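You operate a simulated robot arm through the tools that you are given. There is no shell and no other tool. Be economical: measure what you need, move in short steps, check, and stop when the job is done.

You run a simulated robot arm. Do the job below in one go: nothing can be reset, and whatever is moved stays where it is left.

TASK
Empty the weigher into the hung bag and free the gate that sticks.
Fine: after the first DUMP pick the stuck head alone, press KNOCK and dump again; all heads end empty, none picked; recipe knob and table stay as they are.

It is judged by the outcome, as a careful person would: the job done as asked, and still so three seconds after it is handed in. It fails if anything else is knocked over, pushed out of place, dropped, spilled or broken.

THE ROBOT
A 6-joint arm with a two-finger gripper, on a carriage that runs on a rail from [-0.019, -1.436] to [0.012, 0.903] (x, y) and turns from -2.025 to 3.787 rad about z. Base frame: it is fixed where the carriage stands at the start and does not move with it; the origin is on the floor, on the carriage's upright axis, x ahead of it, y to its left, z up. Lengths are in m, angles in rad, forces in N, time in s.
With the tool pointing down near the work surface it reaches from about 0.54 to 0.96 m from the robot's upright axis, wherever it stands. Its first joint turns from -2.897 to 2.897 rad. Places, roughly: recipe knob [0.7, 0.6, 1.1]; round table [0.5, 1.8, 1.2]; tall red net bag [0, 1.75, 1]. Payload 2.54 kg.
Tool frame: the origin (TCP) lies between the finger pads and is the grasp point; the fingertips stand 0.023 m ahead of it; z points along the fingers, y is the line along which they close. Largest opening 0.126 m; the body of the gripper starts 0.082 m behind the TCP.
Orientation is that of the tool frame in the base frame, as [roll, pitch, yaw] about the fixed x, y, z axes, in that order (R = Rz(yaw) Ry(pitch) Rx(roll)). With the fingers straight down and closing along the base's y, the tool's x points along the base's -x, its y along +y and its z along -z.

THE INTERFACE
- The arm moves only by the tool drive_tool. Its argument "increments" is a list of rows, each an object of numbers (a shift or turn left out is 0, a gripper value left out holds the last): "tx", "ty", "tz": the shift along the tool's x, y, z in m; "wx", "wy", "wz": the turn, a rotation vector about the tool's x, y, z in rad; "claw": the opening, from 0 (shut) to 1 (fully open). In form: [{"tx": .., "ty": .., "tz": .., "wx": .., "wy": .., "wz": .., "claw": ..}, ...]. A call has 1 to 10 rows; each row shifts and turns the commanded pose from where the row before left it, along the tool's axes as they then stand. A row lasts 0.2 s, in which the tool goes at most 0.05 m and 0.15 rad; a call with a longer step from one row to the next is refused whole, and so is a gripper value outside its range. Where a pose cannot be reached the arm comes as near as it can. A force on the tool above 40 N (or 10 N above the force at the start of the call, whichever is more), or a blocked arm, ends the call early, and 0.2 s more pass. The fingers move at their own pace and stop on an object; they squeeze with about 26 N. The grip force told is the motor's: it shows also when the fingers shut on nothing. Time passes only in rows, and 0.2 s behind the last, so rows that do not move let the fingers close. It gives the time, the measured TCP pose, the force on the tool (base axes), the opening and the grip force at its end, in the units of the frame above (readings bear some noise), with the torque about the TCP (base axes, N m) and any sound that the robot's microphone picked up.
- Cameras (640 x 400 px; columns grow to the right, rows downward): "scene" is now at [0.0675, 0.2332, 1.6224]; the picture's right is [0.34, -0.94, 0.00], its down [-0.32, -0.11, -0.94] and it looks along [0.89, 0.32, -0.34] (base axes); focal length 258 px, centre (320, 200). "wrist" rides on the gripper at [0.082, 0.014, -0.122] in the tool frame; the picture's right is [-0.17, 0.99, 0.00], its down [-0.79, -0.13, -0.60] and it looks along [-0.59, -0.10, 0.80] (tool axes); focal length 243 px, centre (320, 200). There is no depth. A picture from a camera that has moved, and an enlarged one, comes with that camera's place and axes in the base frame and with its lens.
- grab_frame(camera): a new picture of that camera. No time passes.
- lift_body(by): slides the trunk up (or, below 0, down) by that many m; the arm and the scene camera ride with it, the base frame stays. It gives what a move gives, with no picture.
- steer(legs): drives the robot by 1 to 6 legs, each [ahead, left, turn to the left] in m, m and rad, along the robot's own axes; the way and the turn of a leg run together, so that a leg with both is an arc; at most 1.5 m and 3.142 rad a leg. The arm and the cameras ride along, it lands a little off, and it stops where it bumps. It keeps to its track: a leg is cut to what the track allows. It gives what a move gives.
- aim_head(pan, tilt): turns the head with the scene camera to pan (to the left, within 2.094 rad either way) and tilt (down, from -0.506 to 1.204), counted from straight ahead of the robot. It gives what a move gives.
- inspect(camera, box): a new picture of the part [left, top, right, bottom] of that camera's present view, enlarged. No time passes.
- close_job(): hands the job in; it is judged then, once.

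Work in short steps. Places have to be worked out from the pictures, the camera data and where the tool is seen: move nearer, look again, correct. Check each grasp and each placing, and mend what went wrong. You have 120 turns and 82 pictures in all, those below and enlarged ones among them. Open the gripper and draw the arm clear of the work before you hand the job in, unless the task says otherwise; then end with one line.

The tools are called after "Emit:" by a JSON object that holds its "method" and its "body". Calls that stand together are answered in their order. drive_tool: Moves the arm, as the interface text tells. Its arguments: {"type":"object","properties":{"increments":{"type":"array","items":{"type":"object","properties":{"tx":{"type":"number"},"ty":{"type":"number"},"tz":{"type":"number"},"wx":{"type":"number"},"wy":{"type":"number"},"wz":{"type":"number"},"claw":{"type":"number"}}}}},"required":["increments"]} The other tools are called the same way: lift_body (by) slides the trunk up or down; steer (legs) drives the base; aim_head (pan, tilt) turns the head that bears the scene camera; grab_frame (camera) takes a picture; inspect (camera, box) takes an enlarged picture of a part of a camera's view; close_job () hands the job in.

At the start:

```text
t: 0.0
tcp_pos: [0.5246, 0.2072, 1.3981]
ee_rot: [-3.141, 0.0, -3.141]
contact_force: [0.4, 0.4, -0.1]
wrist_torque: [0.02, -0.01, 0.0]
finger_gap: 0.1262
finger_force: 0.1
trunk travel left (down, up): [-0.4, 0.09]
robot x, y, heading: [-0.0024, -0.0007, 0.001]
head pan, tilt: [0.344, 0.342]
```

scene: 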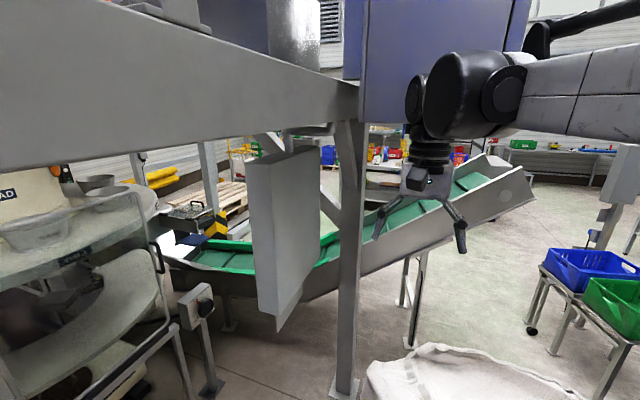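
wrist: 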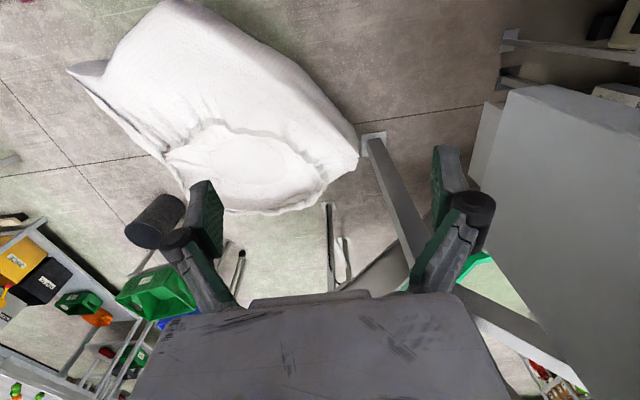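

The pictures show a frame and a conveyor, but no weigher panel so far. I turn the head left to look for it.

Emit:
{"method": "aim_head", "body": {"pan": 1.1, "tilt": 0.2}}

Emit:
{"method": "grab_frame", "body": {"camera": "scene"}}

Emit:
{"method": "aim_head", "body": {"pan": 0.6, "tilt": 0.1}}

Emit:
{"method": "grab_frame", "body": {"camera": "scene"}}

```text
t: 1.1
tcp_pos: [0.5244, 0.2064, 1.3992]
ee_rot: [3.142, 0.0, -3.141]
contact_force: [0.1, 0.6, 1.2]
wrist_torque: [-0.01, -0.01, 0.01]
finger_gap: 0.126
finger_force: 0.1
trunk travel left (down, up): [-0.4, 0.09]
robot x, y, heading: [0.0016, 0.0006, -0.0]
head pan, tilt: [1.1, 0.201]
```

```text
79 pictures are left
camera scene: at [0.0222, 0.2848, 1.6356], right [0.89, -0.45, 0.0], down [-0.09, -0.18, -0.98], along [0.45, 0.87, -0.2], focal length 258 px, centre (320, 200)
```

scene: 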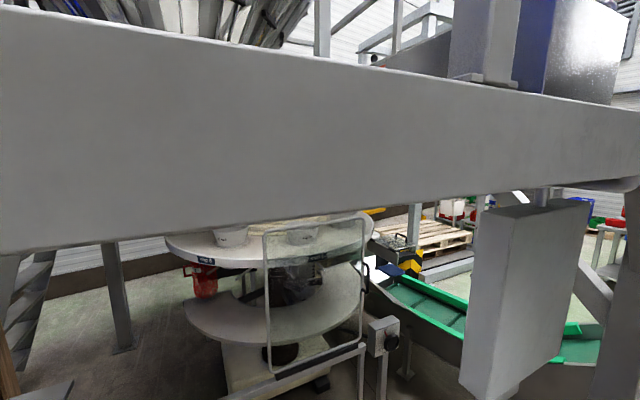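

```text
t: 2.0
tcp_pos: [0.5234, 0.2053, 1.3984]
ee_rot: [-3.141, 0.001, -3.142]
contact_force: [-0.2, -0.3, -0.1]
wrist_torque: [-0.03, -0.01, 0.03]
finger_gap: 0.1261
finger_force: 0.1
trunk travel left (down, up): [-0.4, 0.09]
robot x, y, heading: [-0.0007, -0.0019, -0.003]
head pan, tilt: [0.6, 0.099]
```

```text
78 pictures are left
camera scene: at [0.0557, 0.2539, 1.645], right [0.57, -0.82, 0.0], down [-0.08, -0.06, -0.99], along [0.82, 0.56, -0.1], focal length 258 px, centre (320, 200)
```

scene: 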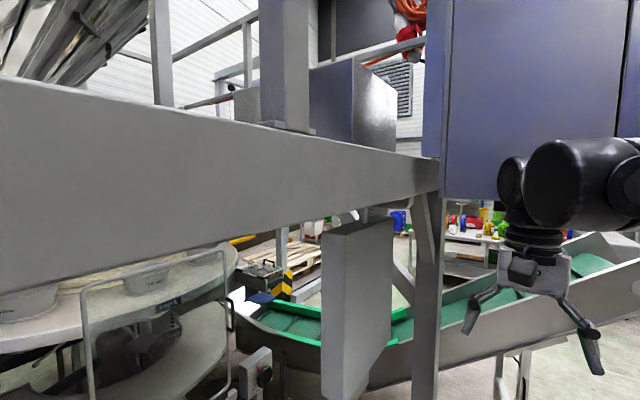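

The grey box near (0.8, 0.5) looks like the back of the panel. The beam crosses at about y≈0.6, near head height. I lower the trunk to look under it.

Emit:
{"method": "lift_body", "body": {"by": -0.3}}

Emit:
{"method": "aim_head", "body": {"pan": 0.9, "tilt": -0.2}}

Emit:
{"method": "grab_frame", "body": {"camera": "scene"}}

Emit:
{"method": "aim_head", "body": {"pan": 1.8, "tilt": 0.0}}

Emit:
{"method": "grab_frame", "body": {"camera": "scene"}}

```text
t: 5.0
tcp_pos: [0.5256, 0.2074, 1.0996]
ee_rot: [-3.141, 0.0, 3.14]
contact_force: [-0.7, 0.4, 0.4]
wrist_torque: [0.01, 0.0, 0.02]
finger_gap: 0.1259
finger_force: 0.0
trunk travel left (down, up): [-0.1, 0.39]
robot x, y, heading: [0.0042, -0.0009, 0.0]
head pan, tilt: [0.6, 0.099]
```

```text
t: 5.8
tcp_pos: [0.525, 0.2065, 1.0979]
ee_rot: [-3.141, 0.001, 3.14]
contact_force: [0.0, -0.3, 0.9]
wrist_torque: [0.01, -0.02, -0.02]
finger_gap: 0.1262
finger_force: 0.1
trunk travel left (down, up): [-0.1, 0.39]
robot x, y, heading: [0.0013, 0.0004, 0.004]
head pan, tilt: [0.901, -0.201]
```

```text
77 pictures are left
camera scene: at [0.0316, 0.267, 1.3715], right [0.78, -0.62, 0.0], down [0.12, 0.16, -0.98], along [0.61, 0.77, 0.2], focal length 258 px, centre (320, 200)
```

scene: 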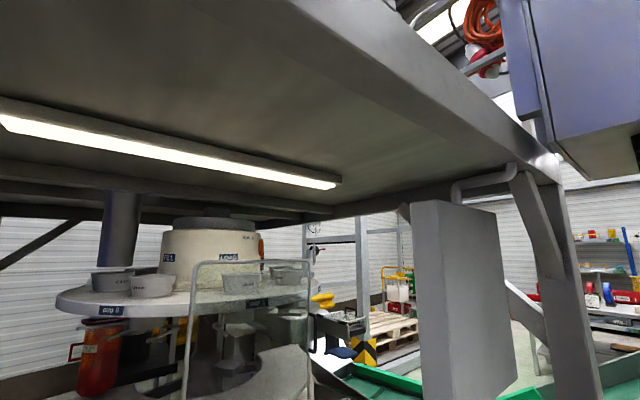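

```text
t: 7.0
tcp_pos: [0.5243, 0.2067, 1.1002]
ee_rot: [-3.142, 0.0, 3.141]
contact_force: [0.5, 1.1, 0.5]
wrist_torque: [-0.04, 0.04, 0.01]
finger_gap: 0.1259
finger_force: 0.0
trunk travel left (down, up): [-0.1, 0.39]
robot x, y, heading: [-0.0007, 0.0028, -0.001]
head pan, tilt: [1.799, 0.0]
```

```text
76 pictures are left
camera scene: at [-0.0405, 0.2895, 1.3541], right [0.97, 0.23, 0.0], down [0.0, 0.0, -1.0], along [-0.23, 0.97, 0.0], focal length 258 px, centre (320, 200)
```

scene: 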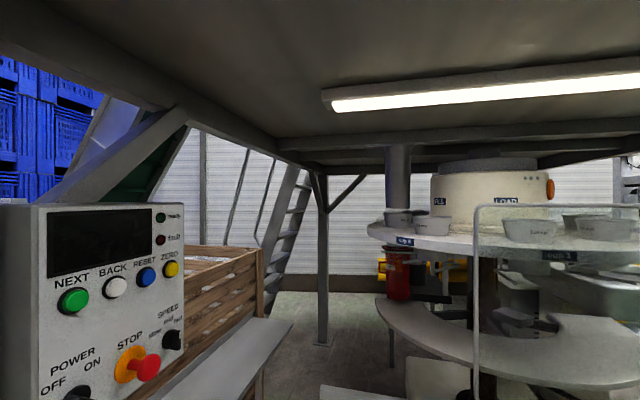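

There's a platform overhead, and the grey hung box is probably the weigher panel, facing away from me. To pass it safely I want the arm trailing, so first I check the right side for clearance.

Emit:
{"method": "aim_head", "body": {"pan": -0.8, "tilt": 0.3}}

Emit:
{"method": "grab_frame", "body": {"camera": "scene"}}

Emit:
{"method": "aim_head", "body": {"pan": 0.5, "tilt": 0.3}}

Emit:
{"method": "grab_frame", "body": {"camera": "scene"}}

```text
t: 9.4
tcp_pos: [0.525, 0.2065, 1.0989]
ee_rot: [-3.141, 0.0, 3.14]
contact_force: [0.8, 0.0, 0.2]
wrist_torque: [-0.04, -0.03, 0.0]
finger_gap: 0.1258
finger_force: 0.0
trunk travel left (down, up): [-0.1, 0.39]
robot x, y, heading: [0.0003, -0.0003, 0.0]
head pan, tilt: [-0.799, 0.3]
```

```text
75 pictures are left
camera scene: at [0.0449, 0.1349, 1.3263], right [-0.72, -0.7, 0.0], down [-0.21, 0.21, -0.96], along [0.67, -0.68, -0.3], focal length 258 px, centre (320, 200)
```

scene: 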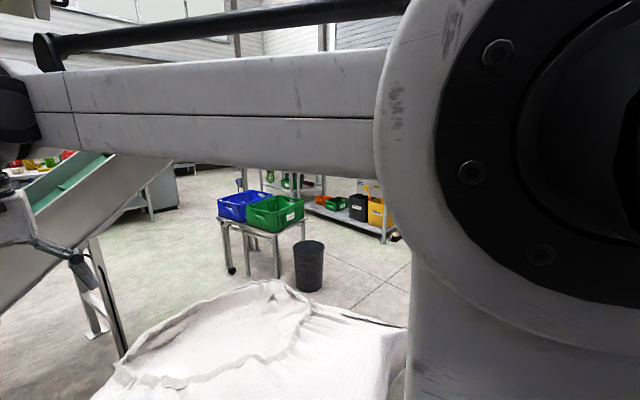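

```text
t: 10.8
tcp_pos: [0.5248, 0.207, 1.0987]
ee_rot: [-3.141, 0.001, -3.141]
contact_force: [0.9, -0.1, -0.3]
wrist_torque: [0.01, 0.01, 0.02]
finger_gap: 0.1259
finger_force: 0.0
trunk travel left (down, up): [-0.1, 0.39]
robot x, y, heading: [0.0002, 0.0024, -0.003]
head pan, tilt: [0.499, 0.3]
```

```text
74 pictures are left
camera scene: at [0.0618, 0.2464, 1.3263], right [0.48, -0.88, 0.0], down [-0.26, -0.14, -0.96], along [0.84, 0.46, -0.3], focal length 258 px, centre (320, 200)
```

scene: 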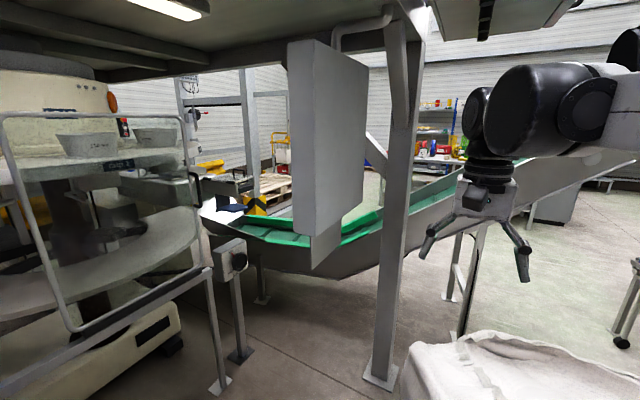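

The panel spans roughly x 0.56–0.85, y 0.5–0.6, z 0.94–1.48, and faces +y, so I have to go past it. First I draw the arm closer to the body.

Emit:
{"method": "drive_tool", "body": {"increments": [{"tx": 0.03}, {"tx": 0.03}, {"tx": 0.03}, {"tx": 0.03}, {"tx": 0.03}, {"tx": 0.03}]}}

Emit:
{"method": "aim_head", "body": {"pan": 0.0, "tilt": 0.3}}

Emit:
{"method": "grab_frame", "body": {"camera": "scene"}}

Emit:
{"method": "aim_head", "body": {"pan": 2.09, "tilt": 0.6}}

Emit:
{"method": "grab_frame", "body": {"camera": "scene"}}

```text
t: 12.2
tcp_pos: [0.3477, 0.2081, 1.0965]
ee_rot: [3.141, 0.001, -3.141]
contact_force: [0.4, -0.6, -0.5]
wrist_torque: [-0.01, 0.06, 0.03]
finger_gap: 0.1261
finger_force: 0.0
trunk travel left (down, up): [-0.1, 0.39]
robot x, y, heading: [-0.0009, 0.0018, -0.0]
head pan, tilt: [0.499, 0.3]
```

```text
t: 13.2
tcp_pos: [0.3485, 0.2074, 1.0973]
ee_rot: [-3.141, 0.001, -3.142]
contact_force: [-0.5, -0.2, -0.6]
wrist_torque: [0.01, 0.03, 0.02]
finger_gap: 0.126
finger_force: 0.1
trunk travel left (down, up): [-0.1, 0.39]
robot x, y, heading: [0.0008, 0.0001, -0.0]
head pan, tilt: [0.0, 0.3]
```

```text
73 pictures are left
camera scene: at [0.0732, 0.2019, 1.3263], right [0.0, -1.0, 0.0], down [-0.3, 0.0, -0.96], along [0.96, 0.0, -0.3], focal length 258 px, centre (320, 200)
```

scene: 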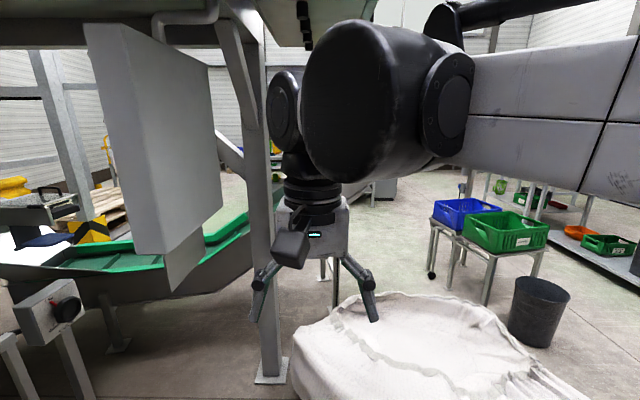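

```text
t: 15.2
tcp_pos: [0.348, 0.2077, 1.0974]
ee_rot: [-3.141, 0.002, 3.141]
contact_force: [1.0, 0.7, 0.4]
wrist_torque: [-0.03, 0.01, 0.01]
finger_gap: 0.1262
finger_force: 0.1
trunk travel left (down, up): [-0.1, 0.39]
robot x, y, heading: [-0.001, -0.0019, 0.003]
head pan, tilt: [2.089, 0.6]
```

```text
72 pictures are left
camera scene: at [-0.0639, 0.2786, 1.2989], right [0.87, 0.49, 0.0], down [0.28, -0.49, -0.83], along [-0.41, 0.72, -0.56], focal length 258 px, centre (320, 200)
```

scene: 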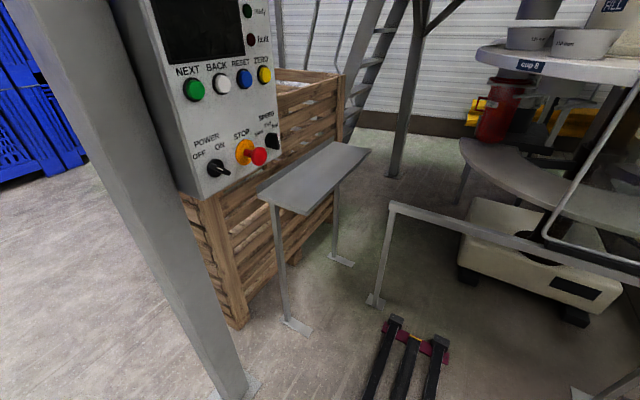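

The arm folds in well, with the wrist now at x<0.46, so there's room. I drive 0.45 m left and look at the panel's front.

Emit:
{"method": "steer", "body": {"legs": [[0, 0.45, 0]]}}

Emit:
{"method": "aim_head", "body": {"pan": 0.0, "tilt": 0.1}}

Emit:
{"method": "grab_frame", "body": {"camera": "scene"}}

Emit:
{"method": "aim_head", "body": {"pan": 1.2, "tilt": 0.2}}

Emit:
{"method": "grab_frame", "body": {"camera": "scene"}}

```text
t: 17.9
tcp_pos: [0.3528, 0.654, 1.0967]
ee_rot: [3.14, 0.001, 3.14]
contact_force: [-0.5, -0.4, 0.3]
wrist_torque: [0.02, -0.01, 0.0]
finger_gap: 0.1259
finger_force: 0.0
trunk travel left (down, up): [-0.1, 0.39]
robot x, y, heading: [0.0065, 0.4495, -0.001]
head pan, tilt: [2.089, 0.6]
```

```text
t: 19.9
tcp_pos: [0.3537, 0.6544, 1.0966]
ee_rot: [3.14, 0.001, 3.14]
contact_force: [0.3, -0.5, -0.4]
wrist_torque: [-0.02, 0.0, 0.03]
finger_gap: 0.1259
finger_force: 0.1
trunk travel left (down, up): [-0.1, 0.39]
robot x, y, heading: [0.0067, 0.4464, 0.001]
head pan, tilt: [0.0, 0.099]
```

```text
71 pictures are left
camera scene: at [0.0781, 0.6491, 1.345], right [0.0, -1.0, 0.0], down [-0.1, 0.0, -0.99], along [0.99, 0.0, -0.1], focal length 258 px, centre (320, 200)
```

scene: 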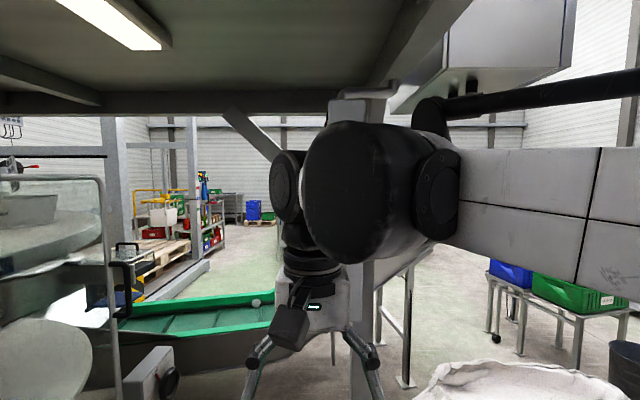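

```text
t: 21.2
tcp_pos: [0.3534, 0.6552, 1.0979]
ee_rot: [-3.141, 0.0, 3.14]
contact_force: [0.3, -1.1, 0.7]
wrist_torque: [-0.03, 0.01, 0.03]
finger_gap: 0.1262
finger_force: 0.0
trunk travel left (down, up): [-0.1, 0.39]
robot x, y, heading: [0.008, 0.4437, 0.0]
head pan, tilt: [1.201, 0.201]
```

```text
70 pictures are left
camera scene: at [0.02, 0.7359, 1.3356], right [0.93, -0.36, 0.0], down [-0.07, -0.19, -0.98], along [0.36, 0.91, -0.2], focal length 258 px, centre (320, 200)
```

scene: 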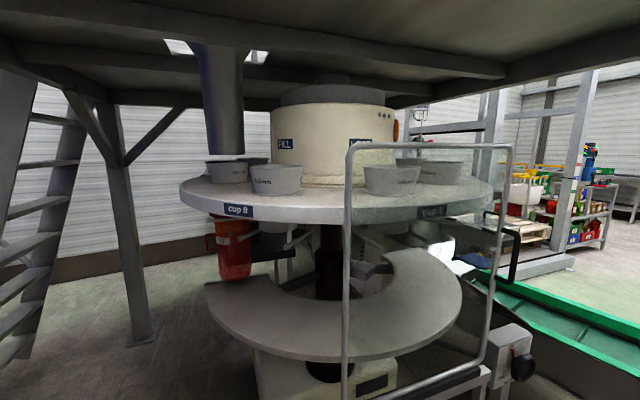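

The panel's front is hidden from the head behind the arm, so I'll use the wrist camera. I go 0.2 m further left, shift the tool away from the guard at y≈1.15, and turn the fingers toward −y.

Emit:
{"method": "steer", "body": {"legs": [[0, 0.2, 0]]}}

Emit:
{"method": "drive_tool", "body": {"increments": [{"ty": -0.04}, {"ty": -0.04}, {"ty": -0.04}, {"ty": -0.04}]}}

Emit:
{"method": "drive_tool", "body": {"increments": [{"wx": 0.15}, {"wx": 0.15}, {"wx": 0.15}, {"wx": 0.15}, {"wx": 0.15}]}}

Emit:
{"method": "grab_frame", "body": {"camera": "wrist"}}

Emit:
{"method": "aim_head", "body": {"pan": 0.3, "tilt": 0.1}}

Emit:
{"method": "grab_frame", "body": {"camera": "scene"}}

```text
t: 22.8
tcp_pos: [0.3546, 0.851, 1.0978]
ee_rot: [-3.141, -0.002, -3.141]
contact_force: [-0.2, -0.1, 0.3]
wrist_torque: [0.0, 0.0, 0.02]
finger_gap: 0.1262
finger_force: 0.0
trunk travel left (down, up): [-0.1, 0.39]
robot x, y, heading: [0.0118, 0.6421, 0.0]
head pan, tilt: [1.201, 0.201]
```

```text
t: 23.8
tcp_pos: [0.3591, 0.6896, 1.1004]
ee_rot: [-3.141, 0.001, -3.139]
contact_force: [0.1, -0.3, -0.5]
wrist_torque: [-0.01, 0.03, -0.03]
finger_gap: 0.1262
finger_force: 0.0
trunk travel left (down, up): [-0.1, 0.39]
robot x, y, heading: [0.0087, 0.6371, 0.001]
head pan, tilt: [1.201, 0.201]
```

```text
t: 25.0
tcp_pos: [0.3572, 0.6907, 1.0976]
ee_rot: [-2.389, 0.003, -3.14]
contact_force: [0.3, 0.1, 0.4]
wrist_torque: [0.05, 0.01, 0.04]
finger_gap: 0.1262
finger_force: 0.1
trunk travel left (down, up): [-0.1, 0.39]
robot x, y, heading: [0.0072, 0.6409, 0.004]
head pan, tilt: [1.201, 0.201]
```

```text
69 pictures are left
camera wrist: at [0.2749, 0.7822, 1.1779], right [0.17, 0.72, -0.67], down [0.79, 0.31, 0.53], along [0.59, -0.62, -0.52], focal length 243 px, centre (320, 200)
```

wrist: 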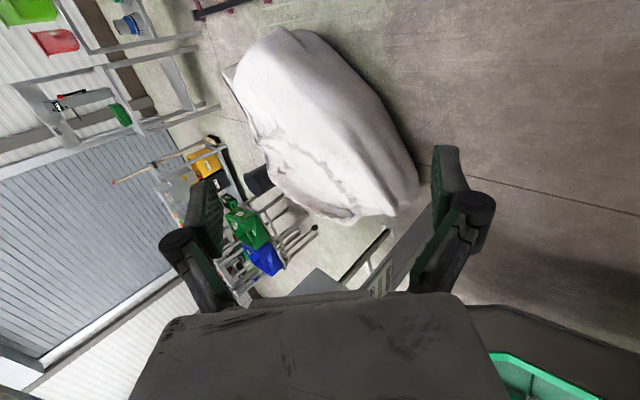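

```text
t: 26.2
tcp_pos: [0.3571, 0.6898, 1.0964]
ee_rot: [-2.393, 0.0, -3.14]
contact_force: [-0.1, 0.6, 0.3]
wrist_torque: [-0.01, 0.0, 0.01]
finger_gap: 0.1261
finger_force: 0.1
trunk travel left (down, up): [-0.1, 0.39]
robot x, y, heading: [0.0104, 0.6429, -0.002]
head pan, tilt: [0.3, 0.099]
```

```text
68 pictures are left
camera scene: at [0.076, 0.8716, 1.345], right [0.3, -0.95, 0.0], down [-0.09, -0.03, -0.99], along [0.95, 0.3, -0.1], focal length 258 px, centre (320, 200)
```

scene: 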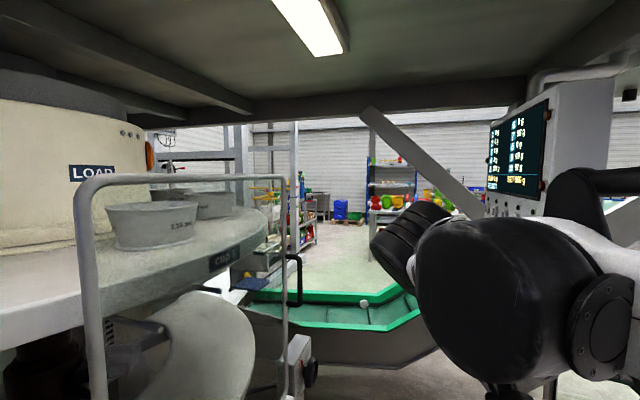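

The panel's screen faces +y and shows a list of weights. I zoom in on it.

Emit:
{"method": "inspect", "body": {"camera": "scene", "box": [450, 60, 630, 230]}}

```text
2.35 times, centred on (540, 145) of scene
camera zoom: at [0.076, 0.8716, 1.345], right [0.3, -0.95, 0.0], down [-0.09, -0.03, -0.99], along [0.95, 0.3, -0.1], focal length 608 px, centre (-198, 329)
```

zoom: 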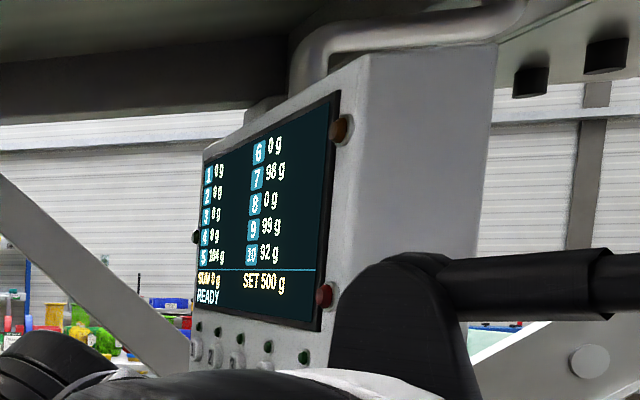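

The heads read 0,0,0,0,~104,0,98,0,99,92 with SET 500. I finish turning the tool to −y, advance it, then drive on left for a better view.

Emit:
{"method": "drive_tool", "body": {"increments": [{"wx": 0.14}, {"wx": 0.14}, {"wx": 0.14}, {"wx": 0.14}, {"wx": 0.13}, {"wx": 0.13}, {"tz": 0.04}, {"tz": 0.04}]}}

Emit:
{"method": "steer", "body": {"legs": [[0, 0.17, 0]]}}

Emit:
{"method": "aim_head", "body": {"pan": -0.4, "tilt": 0.2}}

Emit:
{"method": "grab_frame", "body": {"camera": "scene"}}

Emit:
{"method": "grab_frame", "body": {"camera": "wrist"}}

```text
t: 28.0
tcp_pos: [0.4178, 0.5077, 1.0996]
ee_rot: [-1.57, -0.001, -3.141]
contact_force: [0.0, 0.5, 0.1]
wrist_torque: [-0.03, 0.0, -0.02]
finger_gap: 0.1256
finger_force: 0.1
out of reach, approached as far as the arm can: row 1, 2, 3, 4, 5, 6
trunk travel left (down, up): [-0.1, 0.39]
robot x, y, heading: [0.0085, 0.6419, 0.006]
head pan, tilt: [0.3, 0.099]
```

```text
t: 29.5
tcp_pos: [0.4201, 0.6785, 1.1002]
ee_rot: [-1.572, 0.001, -3.138]
contact_force: [0.2, 0.1, -0.4]
wrist_torque: [0.03, -0.02, -0.01]
finger_gap: 0.1262
finger_force: 0.1
trunk travel left (down, up): [-0.1, 0.39]
robot x, y, heading: [0.01, 0.8141, -0.001]
head pan, tilt: [0.3, 0.099]
```

```text
t: 30.6
tcp_pos: [0.4191, 0.6793, 1.0995]
ee_rot: [-1.573, 0.002, -3.14]
contact_force: [0.8, 0.3, -0.6]
wrist_torque: [0.01, 0.0, -0.03]
finger_gap: 0.1258
finger_force: 0.0
trunk travel left (down, up): [-0.1, 0.39]
robot x, y, heading: [0.0135, 0.8126, 0.005]
head pan, tilt: [-0.4, 0.201]
```

```text
66 pictures are left
camera scene: at [0.0762, 0.9792, 1.3356], right [-0.39, -0.92, 0.0], down [-0.18, 0.08, -0.98], along [0.9, -0.38, -0.2], focal length 258 px, centre (320, 200)
```

scene: 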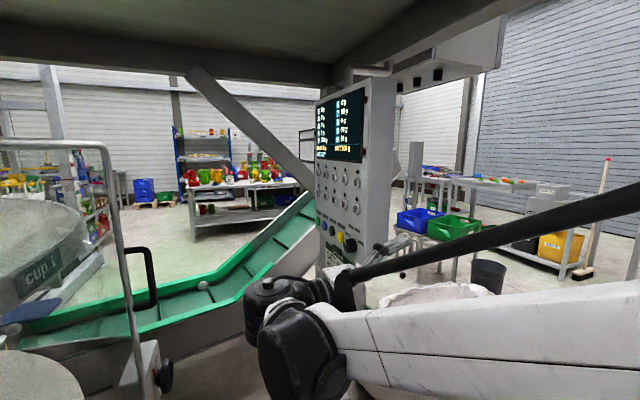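

```text
65 pictures are left
camera wrist: at [0.338, 0.799, 1.0871], right [0.17, 0.0, -0.99], down [0.79, 0.6, 0.13], along [0.59, -0.8, 0.1], focal length 243 px, centre (320, 200)
```

wrist: 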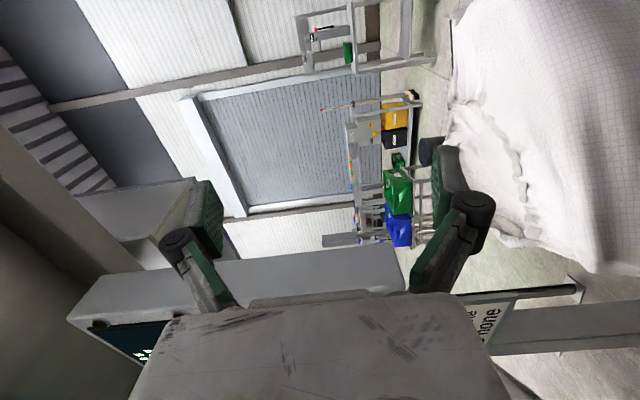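

The scene camera sees the panel's front clearly now. I zoom in to read it and find the controls.

Emit:
{"method": "inspect", "body": {"camera": "scene", "box": [300, 150, 410, 285]}}

Emit:
{"method": "inspect", "body": {"camera": "scene", "box": [305, 75, 400, 170]}}

```text
2.96 times, centred on (355, 218) of scene
camera zoom: at [0.0762, 0.9792, 1.3356], right [-0.39, -0.92, 0.0], down [-0.18, 0.08, -0.98], along [0.9, -0.38, -0.2], focal length 766 px, centre (216, 148)
```

zoom: 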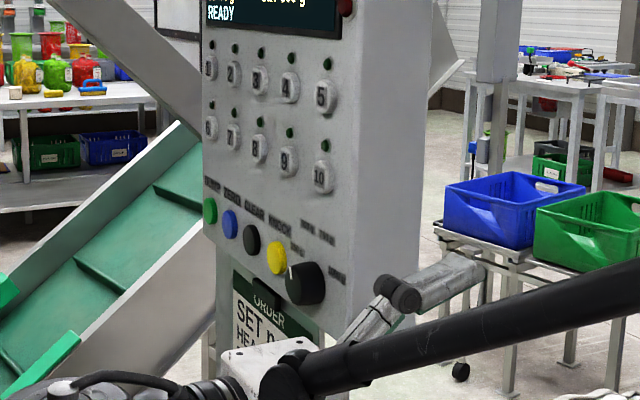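

```text
4.21 times, centred on (352, 122) of scene
camera zoom: at [0.0762, 0.9792, 1.3356], right [-0.39, -0.92, 0.0], down [-0.18, 0.08, -0.98], along [0.9, -0.38, -0.2], focal length 1088 px, centre (183, 526)
```

zoom: 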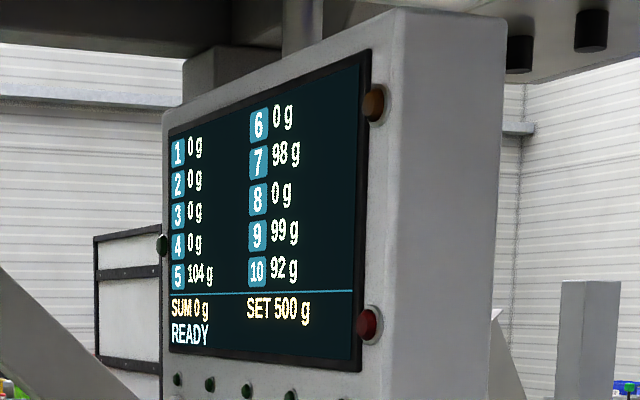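

The row reads left to right DUMP (green), ZERO (blue), CLEAR (black), KNOCK (yellow), then the recipe knob. I put the panel's front plane at y≈0.63. I back off slightly, move out in x, and roll the wrist so its camera sits above the gripper.

Emit:
{"method": "drive_tool", "body": {"increments": [{"tz": -0.04}, {"tx": -0.04}, {"tx": -0.04}, {"tx": -0.04}, {"tx": -0.04}, {"tx": -0.04, "claw": 0}]}}

Emit:
{"method": "drive_tool", "body": {"increments": [{"wz": -0.14}, {"wz": -0.14}, {"wz": -0.14}, {"wz": -0.14}, {"wz": -0.14}]}}

Emit:
{"method": "drive_tool", "body": {"increments": [{"wz": -0.145}, {"wz": -0.145}, {"wz": -0.145}, {"wz": -0.145}, {"wz": -0.145}, {"wz": -0.145}]}}

Emit:
{"method": "grab_frame", "body": {"camera": "wrist"}}

Emit:
{"method": "grab_frame", "body": {"camera": "scene"}}

```text
t: 32.0
tcp_pos: [0.6191, 0.7208, 1.0974]
ee_rot: [-1.573, 0.001, -3.137]
contact_force: [-0.8, 1.4, 0.0]
wrist_torque: [0.02, -0.01, 0.08]
finger_gap: 0.063
finger_force: 0.8
trunk travel left (down, up): [-0.1, 0.39]
robot x, y, heading: [0.0124, 0.8099, 0.004]
head pan, tilt: [-0.4, 0.201]
```

```text
t: 33.2
tcp_pos: [0.6208, 0.7198, 1.0993]
ee_rot: [-1.574, -0.701, -3.139]
contact_force: [0.2, -0.5, -0.1]
wrist_torque: [0.04, -0.01, -0.01]
finger_gap: 0.0
finger_force: 25.8
trunk travel left (down, up): [-0.1, 0.39]
robot x, y, heading: [0.0123, 0.814, 0.004]
head pan, tilt: [-0.4, 0.201]
```

```text
t: 34.6
tcp_pos: [0.619, 0.7201, 1.1011]
ee_rot: [2.25, -1.569, -0.676]
contact_force: [0.8, 0.1, 0.2]
wrist_torque: [0.01, 0.01, 0.01]
finger_gap: 0.0
finger_force: 25.8
trunk travel left (down, up): [-0.1, 0.39]
robot x, y, heading: [0.0113, 0.8102, 0.005]
head pan, tilt: [-0.4, 0.201]
```

```text
62 pictures are left
camera wrist: at [0.6056, 0.8402, 1.1833], right [-0.99, 0.0, -0.16], down [0.13, 0.6, -0.79], along [0.1, -0.8, -0.59], focal length 243 px, centre (320, 200)
```

wrist: 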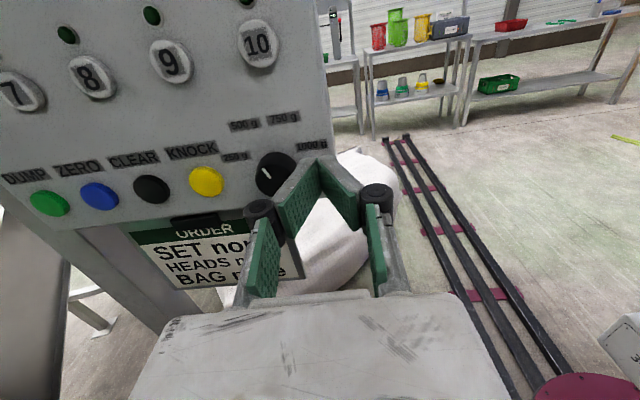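

```text
61 pictures are left
camera scene: at [0.0762, 0.9792, 1.3356], right [-0.39, -0.92, 0.0], down [-0.18, 0.08, -0.98], along [0.9, -0.38, -0.2], focal length 258 px, centre (320, 200)
```

scene: 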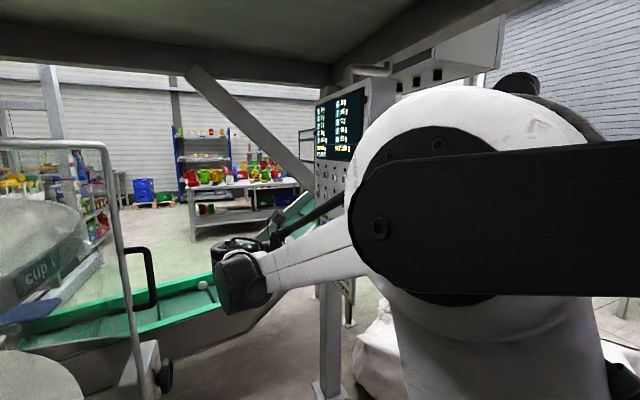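

Excellent view. DUMP ≈ (0.91, 0.64, 1.08), KNOCK ≈ (0.736, 0.64, 1.076), key 10 ≈ (0.652, 1.176), with keys every 0.0635 m. Below hangs an ORDER card, so I move along +x to read it whole.

Emit:
{"method": "drive_tool", "body": {"increments": [{"ty": -0.04}, {"ty": -0.04}, {"ty": -0.04}, {"ty": -0.04}]}}

Emit:
{"method": "grab_frame", "body": {"camera": "wrist"}}

```text
t: 35.6
tcp_pos: [0.776, 0.7161, 1.1021]
ee_rot: [-2.196, -1.57, -2.515]
contact_force: [-0.7, 0.3, -0.4]
wrist_torque: [0.05, -0.03, 0.04]
finger_gap: 0.0
finger_force: 26.1
trunk travel left (down, up): [-0.1, 0.39]
robot x, y, heading: [0.0106, 0.8149, -0.0]
head pan, tilt: [-0.4, 0.201]
```

```text
60 pictures are left
camera wrist: at [0.7624, 0.8374, 1.1846], right [-0.99, 0.0, -0.17], down [0.13, 0.6, -0.79], along [0.1, -0.8, -0.59], focal length 243 px, centre (320, 200)
```

wrist: 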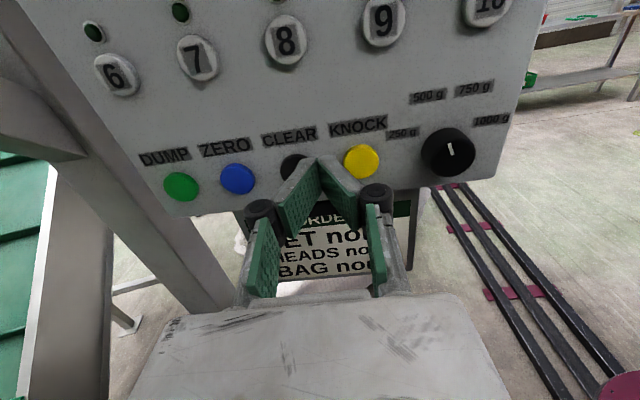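

The order card says none, so there's no further preset. Before I press anything I check the hung bag under the chute.

Emit:
{"method": "aim_head", "body": {"pan": 1.55, "tilt": 0.2}}

Emit:
{"method": "grab_frame", "body": {"camera": "scene"}}

```text
t: 37.5
tcp_pos: [0.777, 0.7185, 1.1004]
ee_rot: [-2.464, -1.57, -2.248]
contact_force: [0.3, 0.6, -0.9]
wrist_torque: [0.01, 0.0, 0.0]
finger_gap: 0.0
finger_force: 25.8
trunk travel left (down, up): [-0.1, 0.39]
robot x, y, heading: [0.0099, 0.8126, 0.007]
head pan, tilt: [1.55, 0.201]
```

```text
59 pictures are left
camera scene: at [-0.008, 1.1084, 1.3356], right [1.0, -0.02, 0.0], down [0.0, -0.2, -0.98], along [0.02, 0.98, -0.2], focal length 258 px, centre (320, 200)
```

scene: 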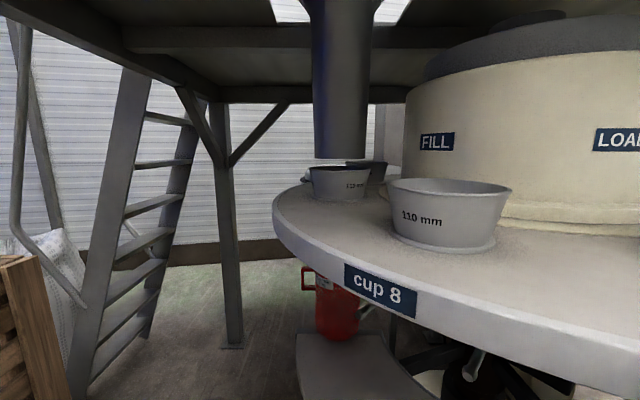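

The red bag hangs below the chute at the FILL position, as needed. SUM shows only picked heads, so I'll pick the filled heads (10, 9, 7, 5), starting with key 10. First I position in front of it.

Emit:
{"method": "drive_tool", "body": {"increments": [{"ty": 0.03, "tx": 0.02}, {"ty": 0.03, "tx": 0.02}, {"ty": 0.03, "tx": 0.02}, {"ty": 0.034, "tx": 0.015}, {"tz": 0.03}]}}

Emit:
{"method": "grab_frame", "body": {"camera": "wrist"}}

```text
t: 38.7
tcp_pos: [0.6546, 0.6899, 1.1767]
ee_rot: [-2.164, -1.569, -2.546]
contact_force: [-0.2, -0.4, -0.2]
wrist_torque: [0.02, -0.02, -0.01]
finger_gap: 0.0
finger_force: 26.1
trunk travel left (down, up): [-0.1, 0.39]
robot x, y, heading: [0.0121, 0.8142, -0.001]
head pan, tilt: [1.55, 0.201]
```

```text
58 pictures are left
camera wrist: at [0.6404, 0.8096, 1.2596], right [-0.99, 0.0, -0.17], down [0.13, 0.6, -0.79], along [0.1, -0.8, -0.59], focal length 243 px, centre (320, 200)
```

wrist: 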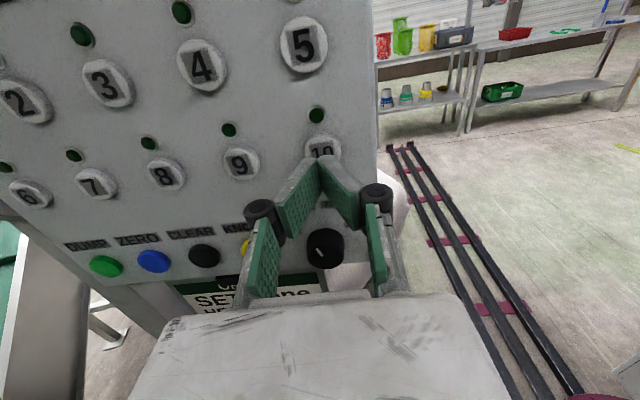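

Key 10 is confirmed at (0.652, 0.64, 1.18), straight ahead of the tip. I press gently.

Emit:
{"method": "drive_tool", "body": {"increments": [{"tz": 0.02, "tx": 0.003}, {"tz": 0.004}, {"tz": 0.004}, {"tz": 0.003}]}}

Emit:
{"method": "grab_frame", "body": {"camera": "wrist"}}

```text
t: 39.7
tcp_pos: [0.6568, 0.6585, 1.177]
ee_rot: [-2.39, -1.568, -2.32]
contact_force: [0.4, 0.2, 1.2]
wrist_torque: [-0.02, 0.0, 0.01]
finger_gap: 0.006
finger_force: 28.6
trunk travel left (down, up): [-0.1, 0.39]
robot x, y, heading: [0.0091, 0.8141, 0.008]
head pan, tilt: [1.55, 0.201]
```

```text
57 pictures are left
camera wrist: at [0.6421, 0.7779, 1.2605], right [-0.99, 0.0, -0.17], down [0.13, 0.6, -0.79], along [0.1, -0.8, -0.59], focal length 243 px, centre (320, 200)
```

wrist: 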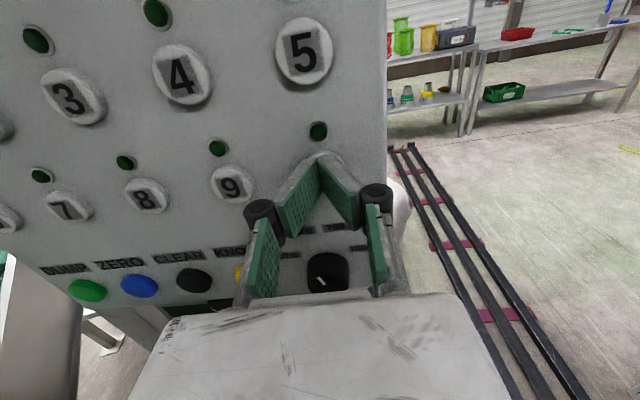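

There's slight contact, since the finger gap reads 0.006, and the LED isn't lit yet. I push a little deeper.

Emit:
{"method": "drive_tool", "body": {"increments": [{"tz": 0.003}, {"tz": 0.003}]}}

Emit:
{"method": "inspect", "body": {"camera": "wrist", "box": [200, 80, 420, 240]}}

```text
t: 40.3
tcp_pos: [0.6565, 0.6525, 1.1769]
ee_rot: [-2.095, -1.569, -2.613]
contact_force: [0.8, 8.6, -0.4]
wrist_torque: [0.01, 0.01, -0.01]
finger_gap: 0.006
finger_force: 28.9
trunk travel left (down, up): [-0.1, 0.39]
robot x, y, heading: [0.0115, 0.8133, 0.009]
head pan, tilt: [1.55, 0.201]
heard: click
```

```text
2.50 times, centred on (310, 160) of wrist
camera zoom: at [0.642, 0.7735, 1.2598], right [-0.99, 0.0, -0.17], down [0.13, 0.6, -0.79], along [0.1, -0.8, -0.59], focal length 606 px, centre (345, 300)
```

zoom: 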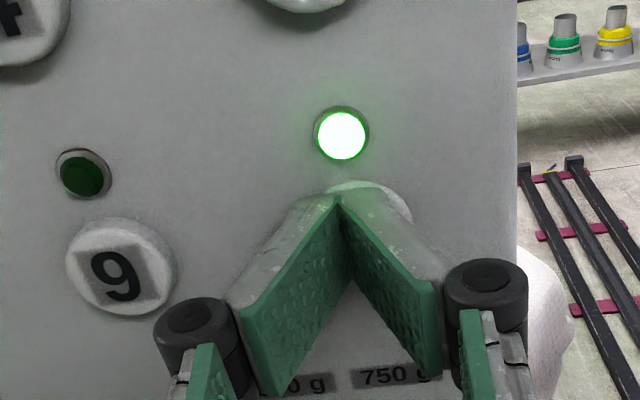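

Click, and LED 10 is lit, triggering at TCP y≈0.653. I back off, move to key 9 at x≈0.717 and press the same way.

Emit:
{"method": "drive_tool", "body": {"increments": [{"tz": -0.03}, {"ty": -0.03}, {"ty": -0.03}, {"tz": 0.02}, {"tz": 0.005}, {"tz": 0.005}, {"tz": 0.002}, {"tz": -0.03}]}}

Emit:
{"method": "grab_frame", "body": {"camera": "wrist"}}

```text
t: 42.1
tcp_pos: [0.7176, 0.6769, 1.1804]
ee_rot: [-2.569, -1.568, -2.139]
contact_force: [0.8, -0.9, 0.0]
wrist_torque: [-0.04, -0.02, 0.02]
finger_gap: 0.0
finger_force: 28.5
trunk travel left (down, up): [-0.1, 0.39]
robot x, y, heading: [0.0094, 0.8152, -0.0]
head pan, tilt: [1.55, 0.201]
heard: click
```

```text
55 pictures are left
camera wrist: at [0.7035, 0.798, 1.2625], right [-0.99, 0.0, -0.17], down [0.13, 0.6, -0.79], along [0.1, -0.8, -0.59], focal length 243 px, centre (320, 200)
```

wrist: 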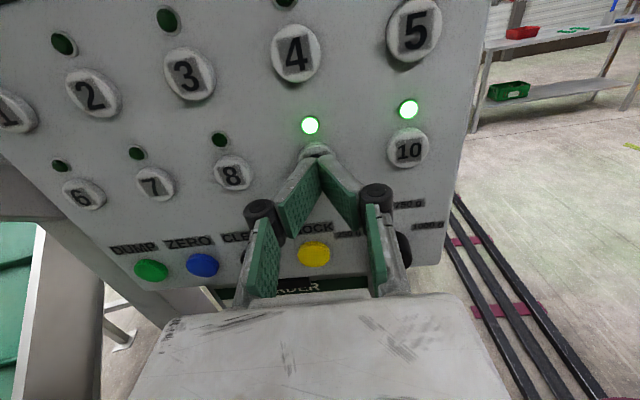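

9 and 10 are both lit. Next is key 7, at x≈0.844.

Emit:
{"method": "drive_tool", "body": {"increments": [{"ty": -0.042}, {"ty": -0.042}, {"ty": -0.042}, {}, {"tz": 0.02}, {"tz": 0.005}, {"tz": 0.003}, {"tz": 0.002}, {"tz": -0.03}]}}

Emit:
{"method": "grab_frame", "body": {"camera": "wrist"}}

```text
t: 44.1
tcp_pos: [0.8426, 0.6771, 1.1774]
ee_rot: [-2.593, -1.569, -2.116]
contact_force: [0.4, -0.4, -1.6]
wrist_torque: [0.0, 0.0, -0.01]
finger_gap: 0.0002
finger_force: 28.0
trunk travel left (down, up): [-0.1, 0.39]
robot x, y, heading: [0.0118, 0.8116, 0.008]
head pan, tilt: [1.55, 0.201]
heard: click
```

```text
54 pictures are left
camera wrist: at [0.8278, 0.7983, 1.2601], right [-0.99, 0.0, -0.17], down [0.13, 0.6, -0.79], along [0.1, -0.8, -0.59], focal length 243 px, centre (320, 200)
```

wrist: 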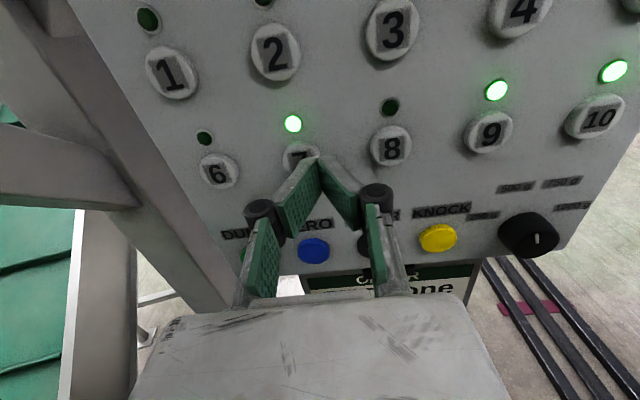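

7 is lit too. Now key 5, at (0.652, z 1.25).

Emit:
{"method": "drive_tool", "body": {"increments": [{"tz": -0.02, "tx": 0.02}, {"ty": 0.045}, {"ty": 0.045}, {"ty": 0.045, "tx": 0.02}, {"ty": 0.045, "tx": 0.02}, {"ty": 0.01, "tx": 0.012}, {"tz": 0.02}]}}

Emit:
{"method": "grab_frame", "body": {"camera": "wrist"}}

```text
t: 45.7
tcp_pos: [0.6523, 0.6792, 1.2501]
ee_rot: [-2.233, -1.569, -2.475]
contact_force: [0.0, -0.1, -0.3]
wrist_torque: [0.04, -0.01, 0.03]
finger_gap: 0.0
finger_force: 28.1
trunk travel left (down, up): [-0.1, 0.39]
robot x, y, heading: [0.011, 0.8146, 0.005]
head pan, tilt: [1.55, 0.201]
```

```text
53 pictures are left
camera wrist: at [0.6385, 0.7999, 1.3325], right [-0.99, 0.0, -0.17], down [0.13, 0.6, -0.79], along [0.1, -0.8, -0.59], focal length 243 px, centre (320, 200)
```

wrist: 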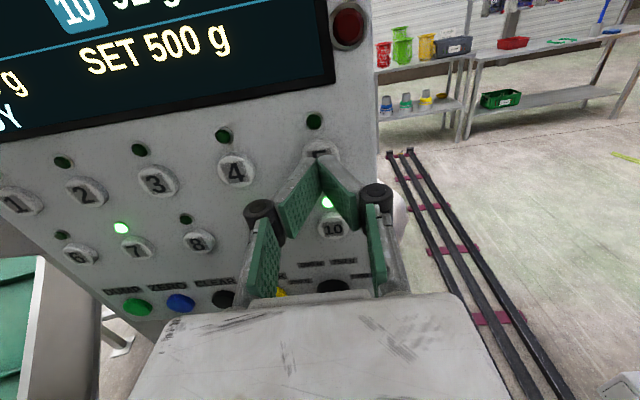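

The tip is centred on key 5, so I press it.

Emit:
{"method": "drive_tool", "body": {"increments": [{"tz": 0.018}, {"tz": 0.005}, {"tz": 0.004}, {"tz": 0.003}, {"tz": -0.04}, {"tz": -0.02, "ty": -0.02}, {"ty": -0.045}, {"ty": -0.045}]}}

Emit:
{"method": "grab_frame", "body": {"camera": "wrist"}}

```text
t: 47.5
tcp_pos: [0.7593, 0.7107, 1.2517]
ee_rot: [-2.109, -1.569, -2.599]
contact_force: [-0.8, 0.7, 0.5]
wrist_torque: [0.0, 0.01, 0.11]
finger_gap: 0.0002
finger_force: 28.4
trunk travel left (down, up): [-0.1, 0.39]
robot x, y, heading: [0.0103, 0.8126, 0.006]
head pan, tilt: [1.55, 0.201]
heard: click
```

```text
52 pictures are left
camera wrist: at [0.7459, 0.8308, 1.3347], right [-0.99, 0.0, -0.17], down [0.13, 0.6, -0.79], along [0.1, -0.8, -0.59], focal length 243 px, centre (320, 200)
```

wrist: 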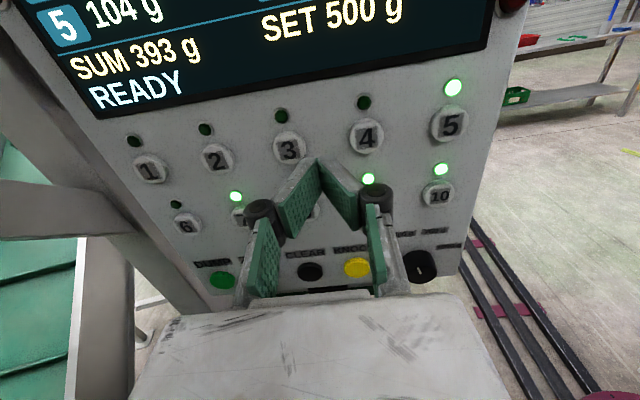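

All four are lit, SUM is 393 g and it says READY. I move to DUMP at (0.91, z 1.08).

Emit:
{"method": "drive_tool", "body": {"increments": [{"ty": -0.03, "tx": -0.035}, {"ty": -0.03, "tx": -0.035}, {"ty": -0.03, "tx": -0.035}, {"ty": -0.03, "tx": -0.035}, {"ty": -0.031, "tx": -0.032}, {"tz": 0.02}]}}

Emit:
{"method": "grab_frame", "body": {"camera": "wrist"}}

```text
t: 48.9
tcp_pos: [0.912, 0.6894, 1.0799]
ee_rot: [-2.566, -1.569, -2.143]
contact_force: [0.3, 0.5, 0.3]
wrist_torque: [-0.03, -0.02, -0.02]
finger_gap: 0.0
finger_force: 27.9
trunk travel left (down, up): [-0.1, 0.39]
robot x, y, heading: [0.0144, 0.8141, 0.005]
head pan, tilt: [1.55, 0.201]
```

```text
51 pictures are left
camera wrist: at [0.8993, 0.8093, 1.1629], right [-0.99, 0.0, -0.17], down [0.13, 0.6, -0.79], along [0.1, -0.8, -0.59], focal length 243 px, centre (320, 200)
```

wrist: 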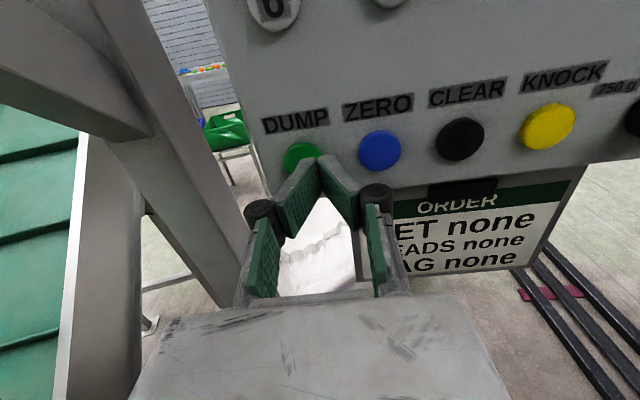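

The DUMP button sits slightly to the left, at x≈0.925. I correct by 12 mm and press.

Emit:
{"method": "drive_tool", "body": {"increments": [{"ty": -0.012}, {"tz": 0.02}, {"tz": 0.008}, {"tz": 0.004}, {"tz": 0.004}]}}

```text
t: 50.1
tcp_pos: [0.925, 0.655, 1.0791]
ee_rot: [-2.443, -1.57, -2.267]
contact_force: [0.3, -0.5, 0.4]
wrist_torque: [-0.01, 0.0, -0.01]
finger_gap: 0.0
finger_force: 28.7
trunk travel left (down, up): [-0.1, 0.39]
robot x, y, heading: [0.0115, 0.8155, 0.005]
head pan, tilt: [1.55, 0.201]
```

No contact yet. I press deeper in small steps.

Emit:
{"method": "drive_tool", "body": {"increments": [{"tz": 0.003}, {"tz": 0.003}, {"tz": 0.003}]}}

Emit:
{"method": "grab_frame", "body": {"camera": "wrist"}}

```text
t: 50.9
tcp_pos: [0.9255, 0.65, 1.0783]
ee_rot: [-1.98, -1.568, -2.732]
contact_force: [-2.6, 12.9, -0.1]
wrist_torque: [0.03, 0.02, -0.05]
finger_gap: 0.0058
finger_force: 28.2
trunk travel left (down, up): [-0.1, 0.39]
robot x, y, heading: [0.0101, 0.8111, -0.0]
head pan, tilt: [1.55, 0.201]
heard: click
```

```text
50 pictures are left
camera wrist: at [0.9116, 0.7689, 1.1614], right [-0.99, 0.0, -0.17], down [0.13, 0.6, -0.79], along [0.1, -0.8, -0.59], focal length 243 px, centre (320, 200)
```

wrist: 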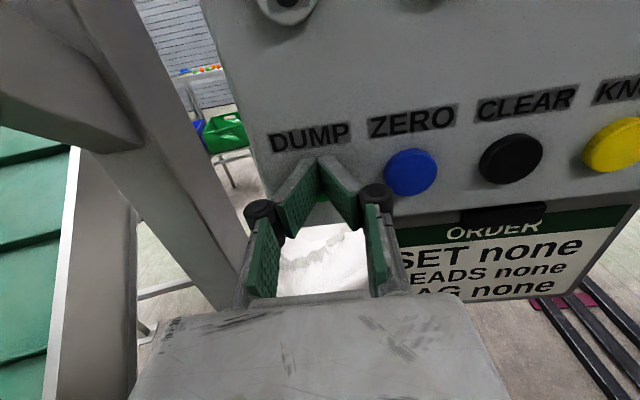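

It clicked. I back off and move up to read the screen and LEDs.

Emit:
{"method": "drive_tool", "body": {"increments": [{"tz": -0.04}, {"tz": -0.03, "tx": 0.035}, {"ty": 0.03, "tx": 0.04}, {"ty": 0.03, "tx": 0.04}, {"ty": 0.03, "tx": 0.04}, {"ty": 0.03, "tx": 0.04}, {"ty": 0.03, "tx": 0.04}]}}

Emit:
{"method": "grab_frame", "body": {"camera": "wrist"}}

```text
t: 52.5
tcp_pos: [0.7774, 0.714, 1.3105]
ee_rot: [-3.086, -1.569, -1.625]
contact_force: [0.6, 0.5, -0.8]
wrist_torque: [-0.04, 0.0, -0.09]
finger_gap: 0.0002
finger_force: 28.5
trunk travel left (down, up): [-0.1, 0.39]
robot x, y, heading: [0.0097, 0.8163, 0.004]
head pan, tilt: [1.55, 0.201]
```

```text
49 pictures are left
camera wrist: at [0.7627, 0.8343, 1.3948], right [-0.99, 0.0, -0.17], down [0.13, 0.6, -0.79], along [0.1, -0.8, -0.59], focal length 243 px, centre (320, 200)
```

wrist: 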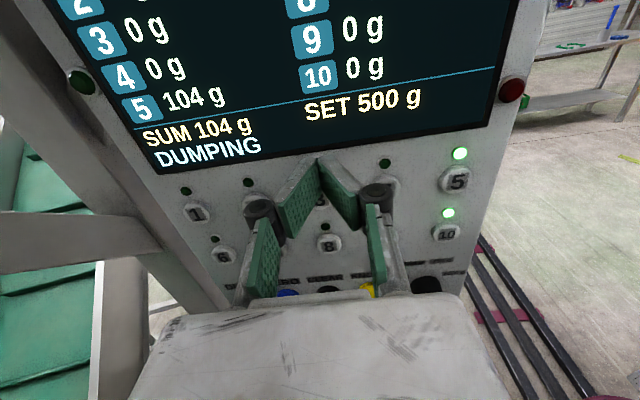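

It's still DUMPING, and head 5 keeps 104 g. I wait, and raise the view to see the whole screen.

Emit:
{"method": "drive_tool", "body": {"increments": [{"tx": 0.03}, {"tx": 0.03}, {}, {}, {}, {}, {}, {}, {}, {}]}}

Emit:
{"method": "grab_frame", "body": {"camera": "wrist"}}

```text
t: 54.7
tcp_pos: [0.7765, 0.7141, 1.3744]
ee_rot: [0.677, -1.57, 0.896]
contact_force: [-1.0, -0.3, -0.6]
wrist_torque: [-0.04, -0.01, 0.04]
finger_gap: 0.0
finger_force: 28.4
trunk travel left (down, up): [-0.1, 0.39]
robot x, y, heading: [0.0095, 0.811, 0.004]
head pan, tilt: [1.55, 0.201]
```

```text
48 pictures are left
camera wrist: at [0.7628, 0.8344, 1.4571], right [-0.99, 0.0, -0.17], down [0.13, 0.6, -0.79], along [0.1, -0.8, -0.59], focal length 243 px, centre (320, 200)
```

wrist: 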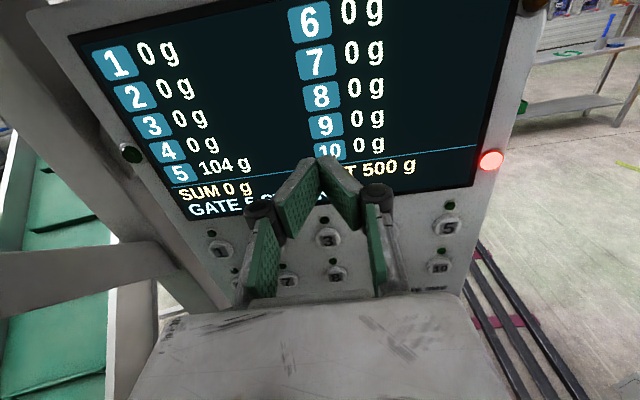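

The screen shows "GATE 5 ST…", the red lamp is on and the picks are cleared. Head 5 is the stuck one, so I pick key 5 alone.

Emit:
{"method": "drive_tool", "body": {"increments": [{"ty": 0.03, "tx": -0.03}, {"ty": 0.03, "tx": -0.03}, {"ty": 0.03, "tx": -0.03}, {"ty": 0.034, "tx": -0.034}, {"tz": 0.035}, {"tz": 0.015}, {"tz": 0.006}, {"tz": 0.004}, {"tz": 0.003}, {"tz": 0.002}]}}

Emit:
{"method": "grab_frame", "body": {"camera": "wrist"}}

```text
t: 56.9
tcp_pos: [0.6513, 0.6535, 1.25]
ee_rot: [1.425, -1.57, 0.152]
contact_force: [0.5, 11.5, -0.2]
wrist_torque: [0.0, 0.01, 0.0]
finger_gap: 0.006
finger_force: 28.4
trunk travel left (down, up): [-0.1, 0.39]
robot x, y, heading: [0.013, 0.8124, 0.004]
head pan, tilt: [1.55, 0.201]
heard: click
```

```text
47 pictures are left
camera wrist: at [0.6368, 0.773, 1.3321], right [-0.99, 0.0, -0.17], down [0.13, 0.6, -0.79], along [0.1, -0.8, -0.59], focal length 243 px, centre (320, 200)
```

wrist: 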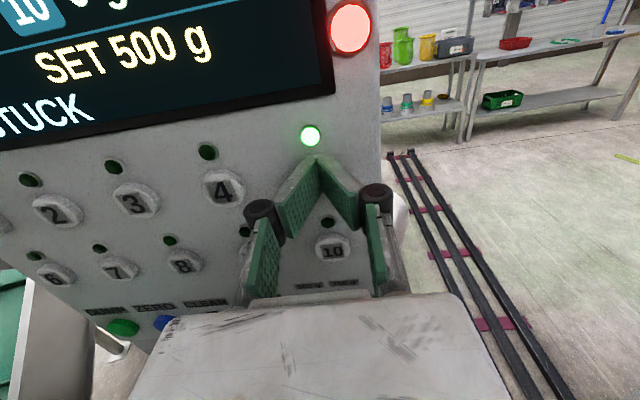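

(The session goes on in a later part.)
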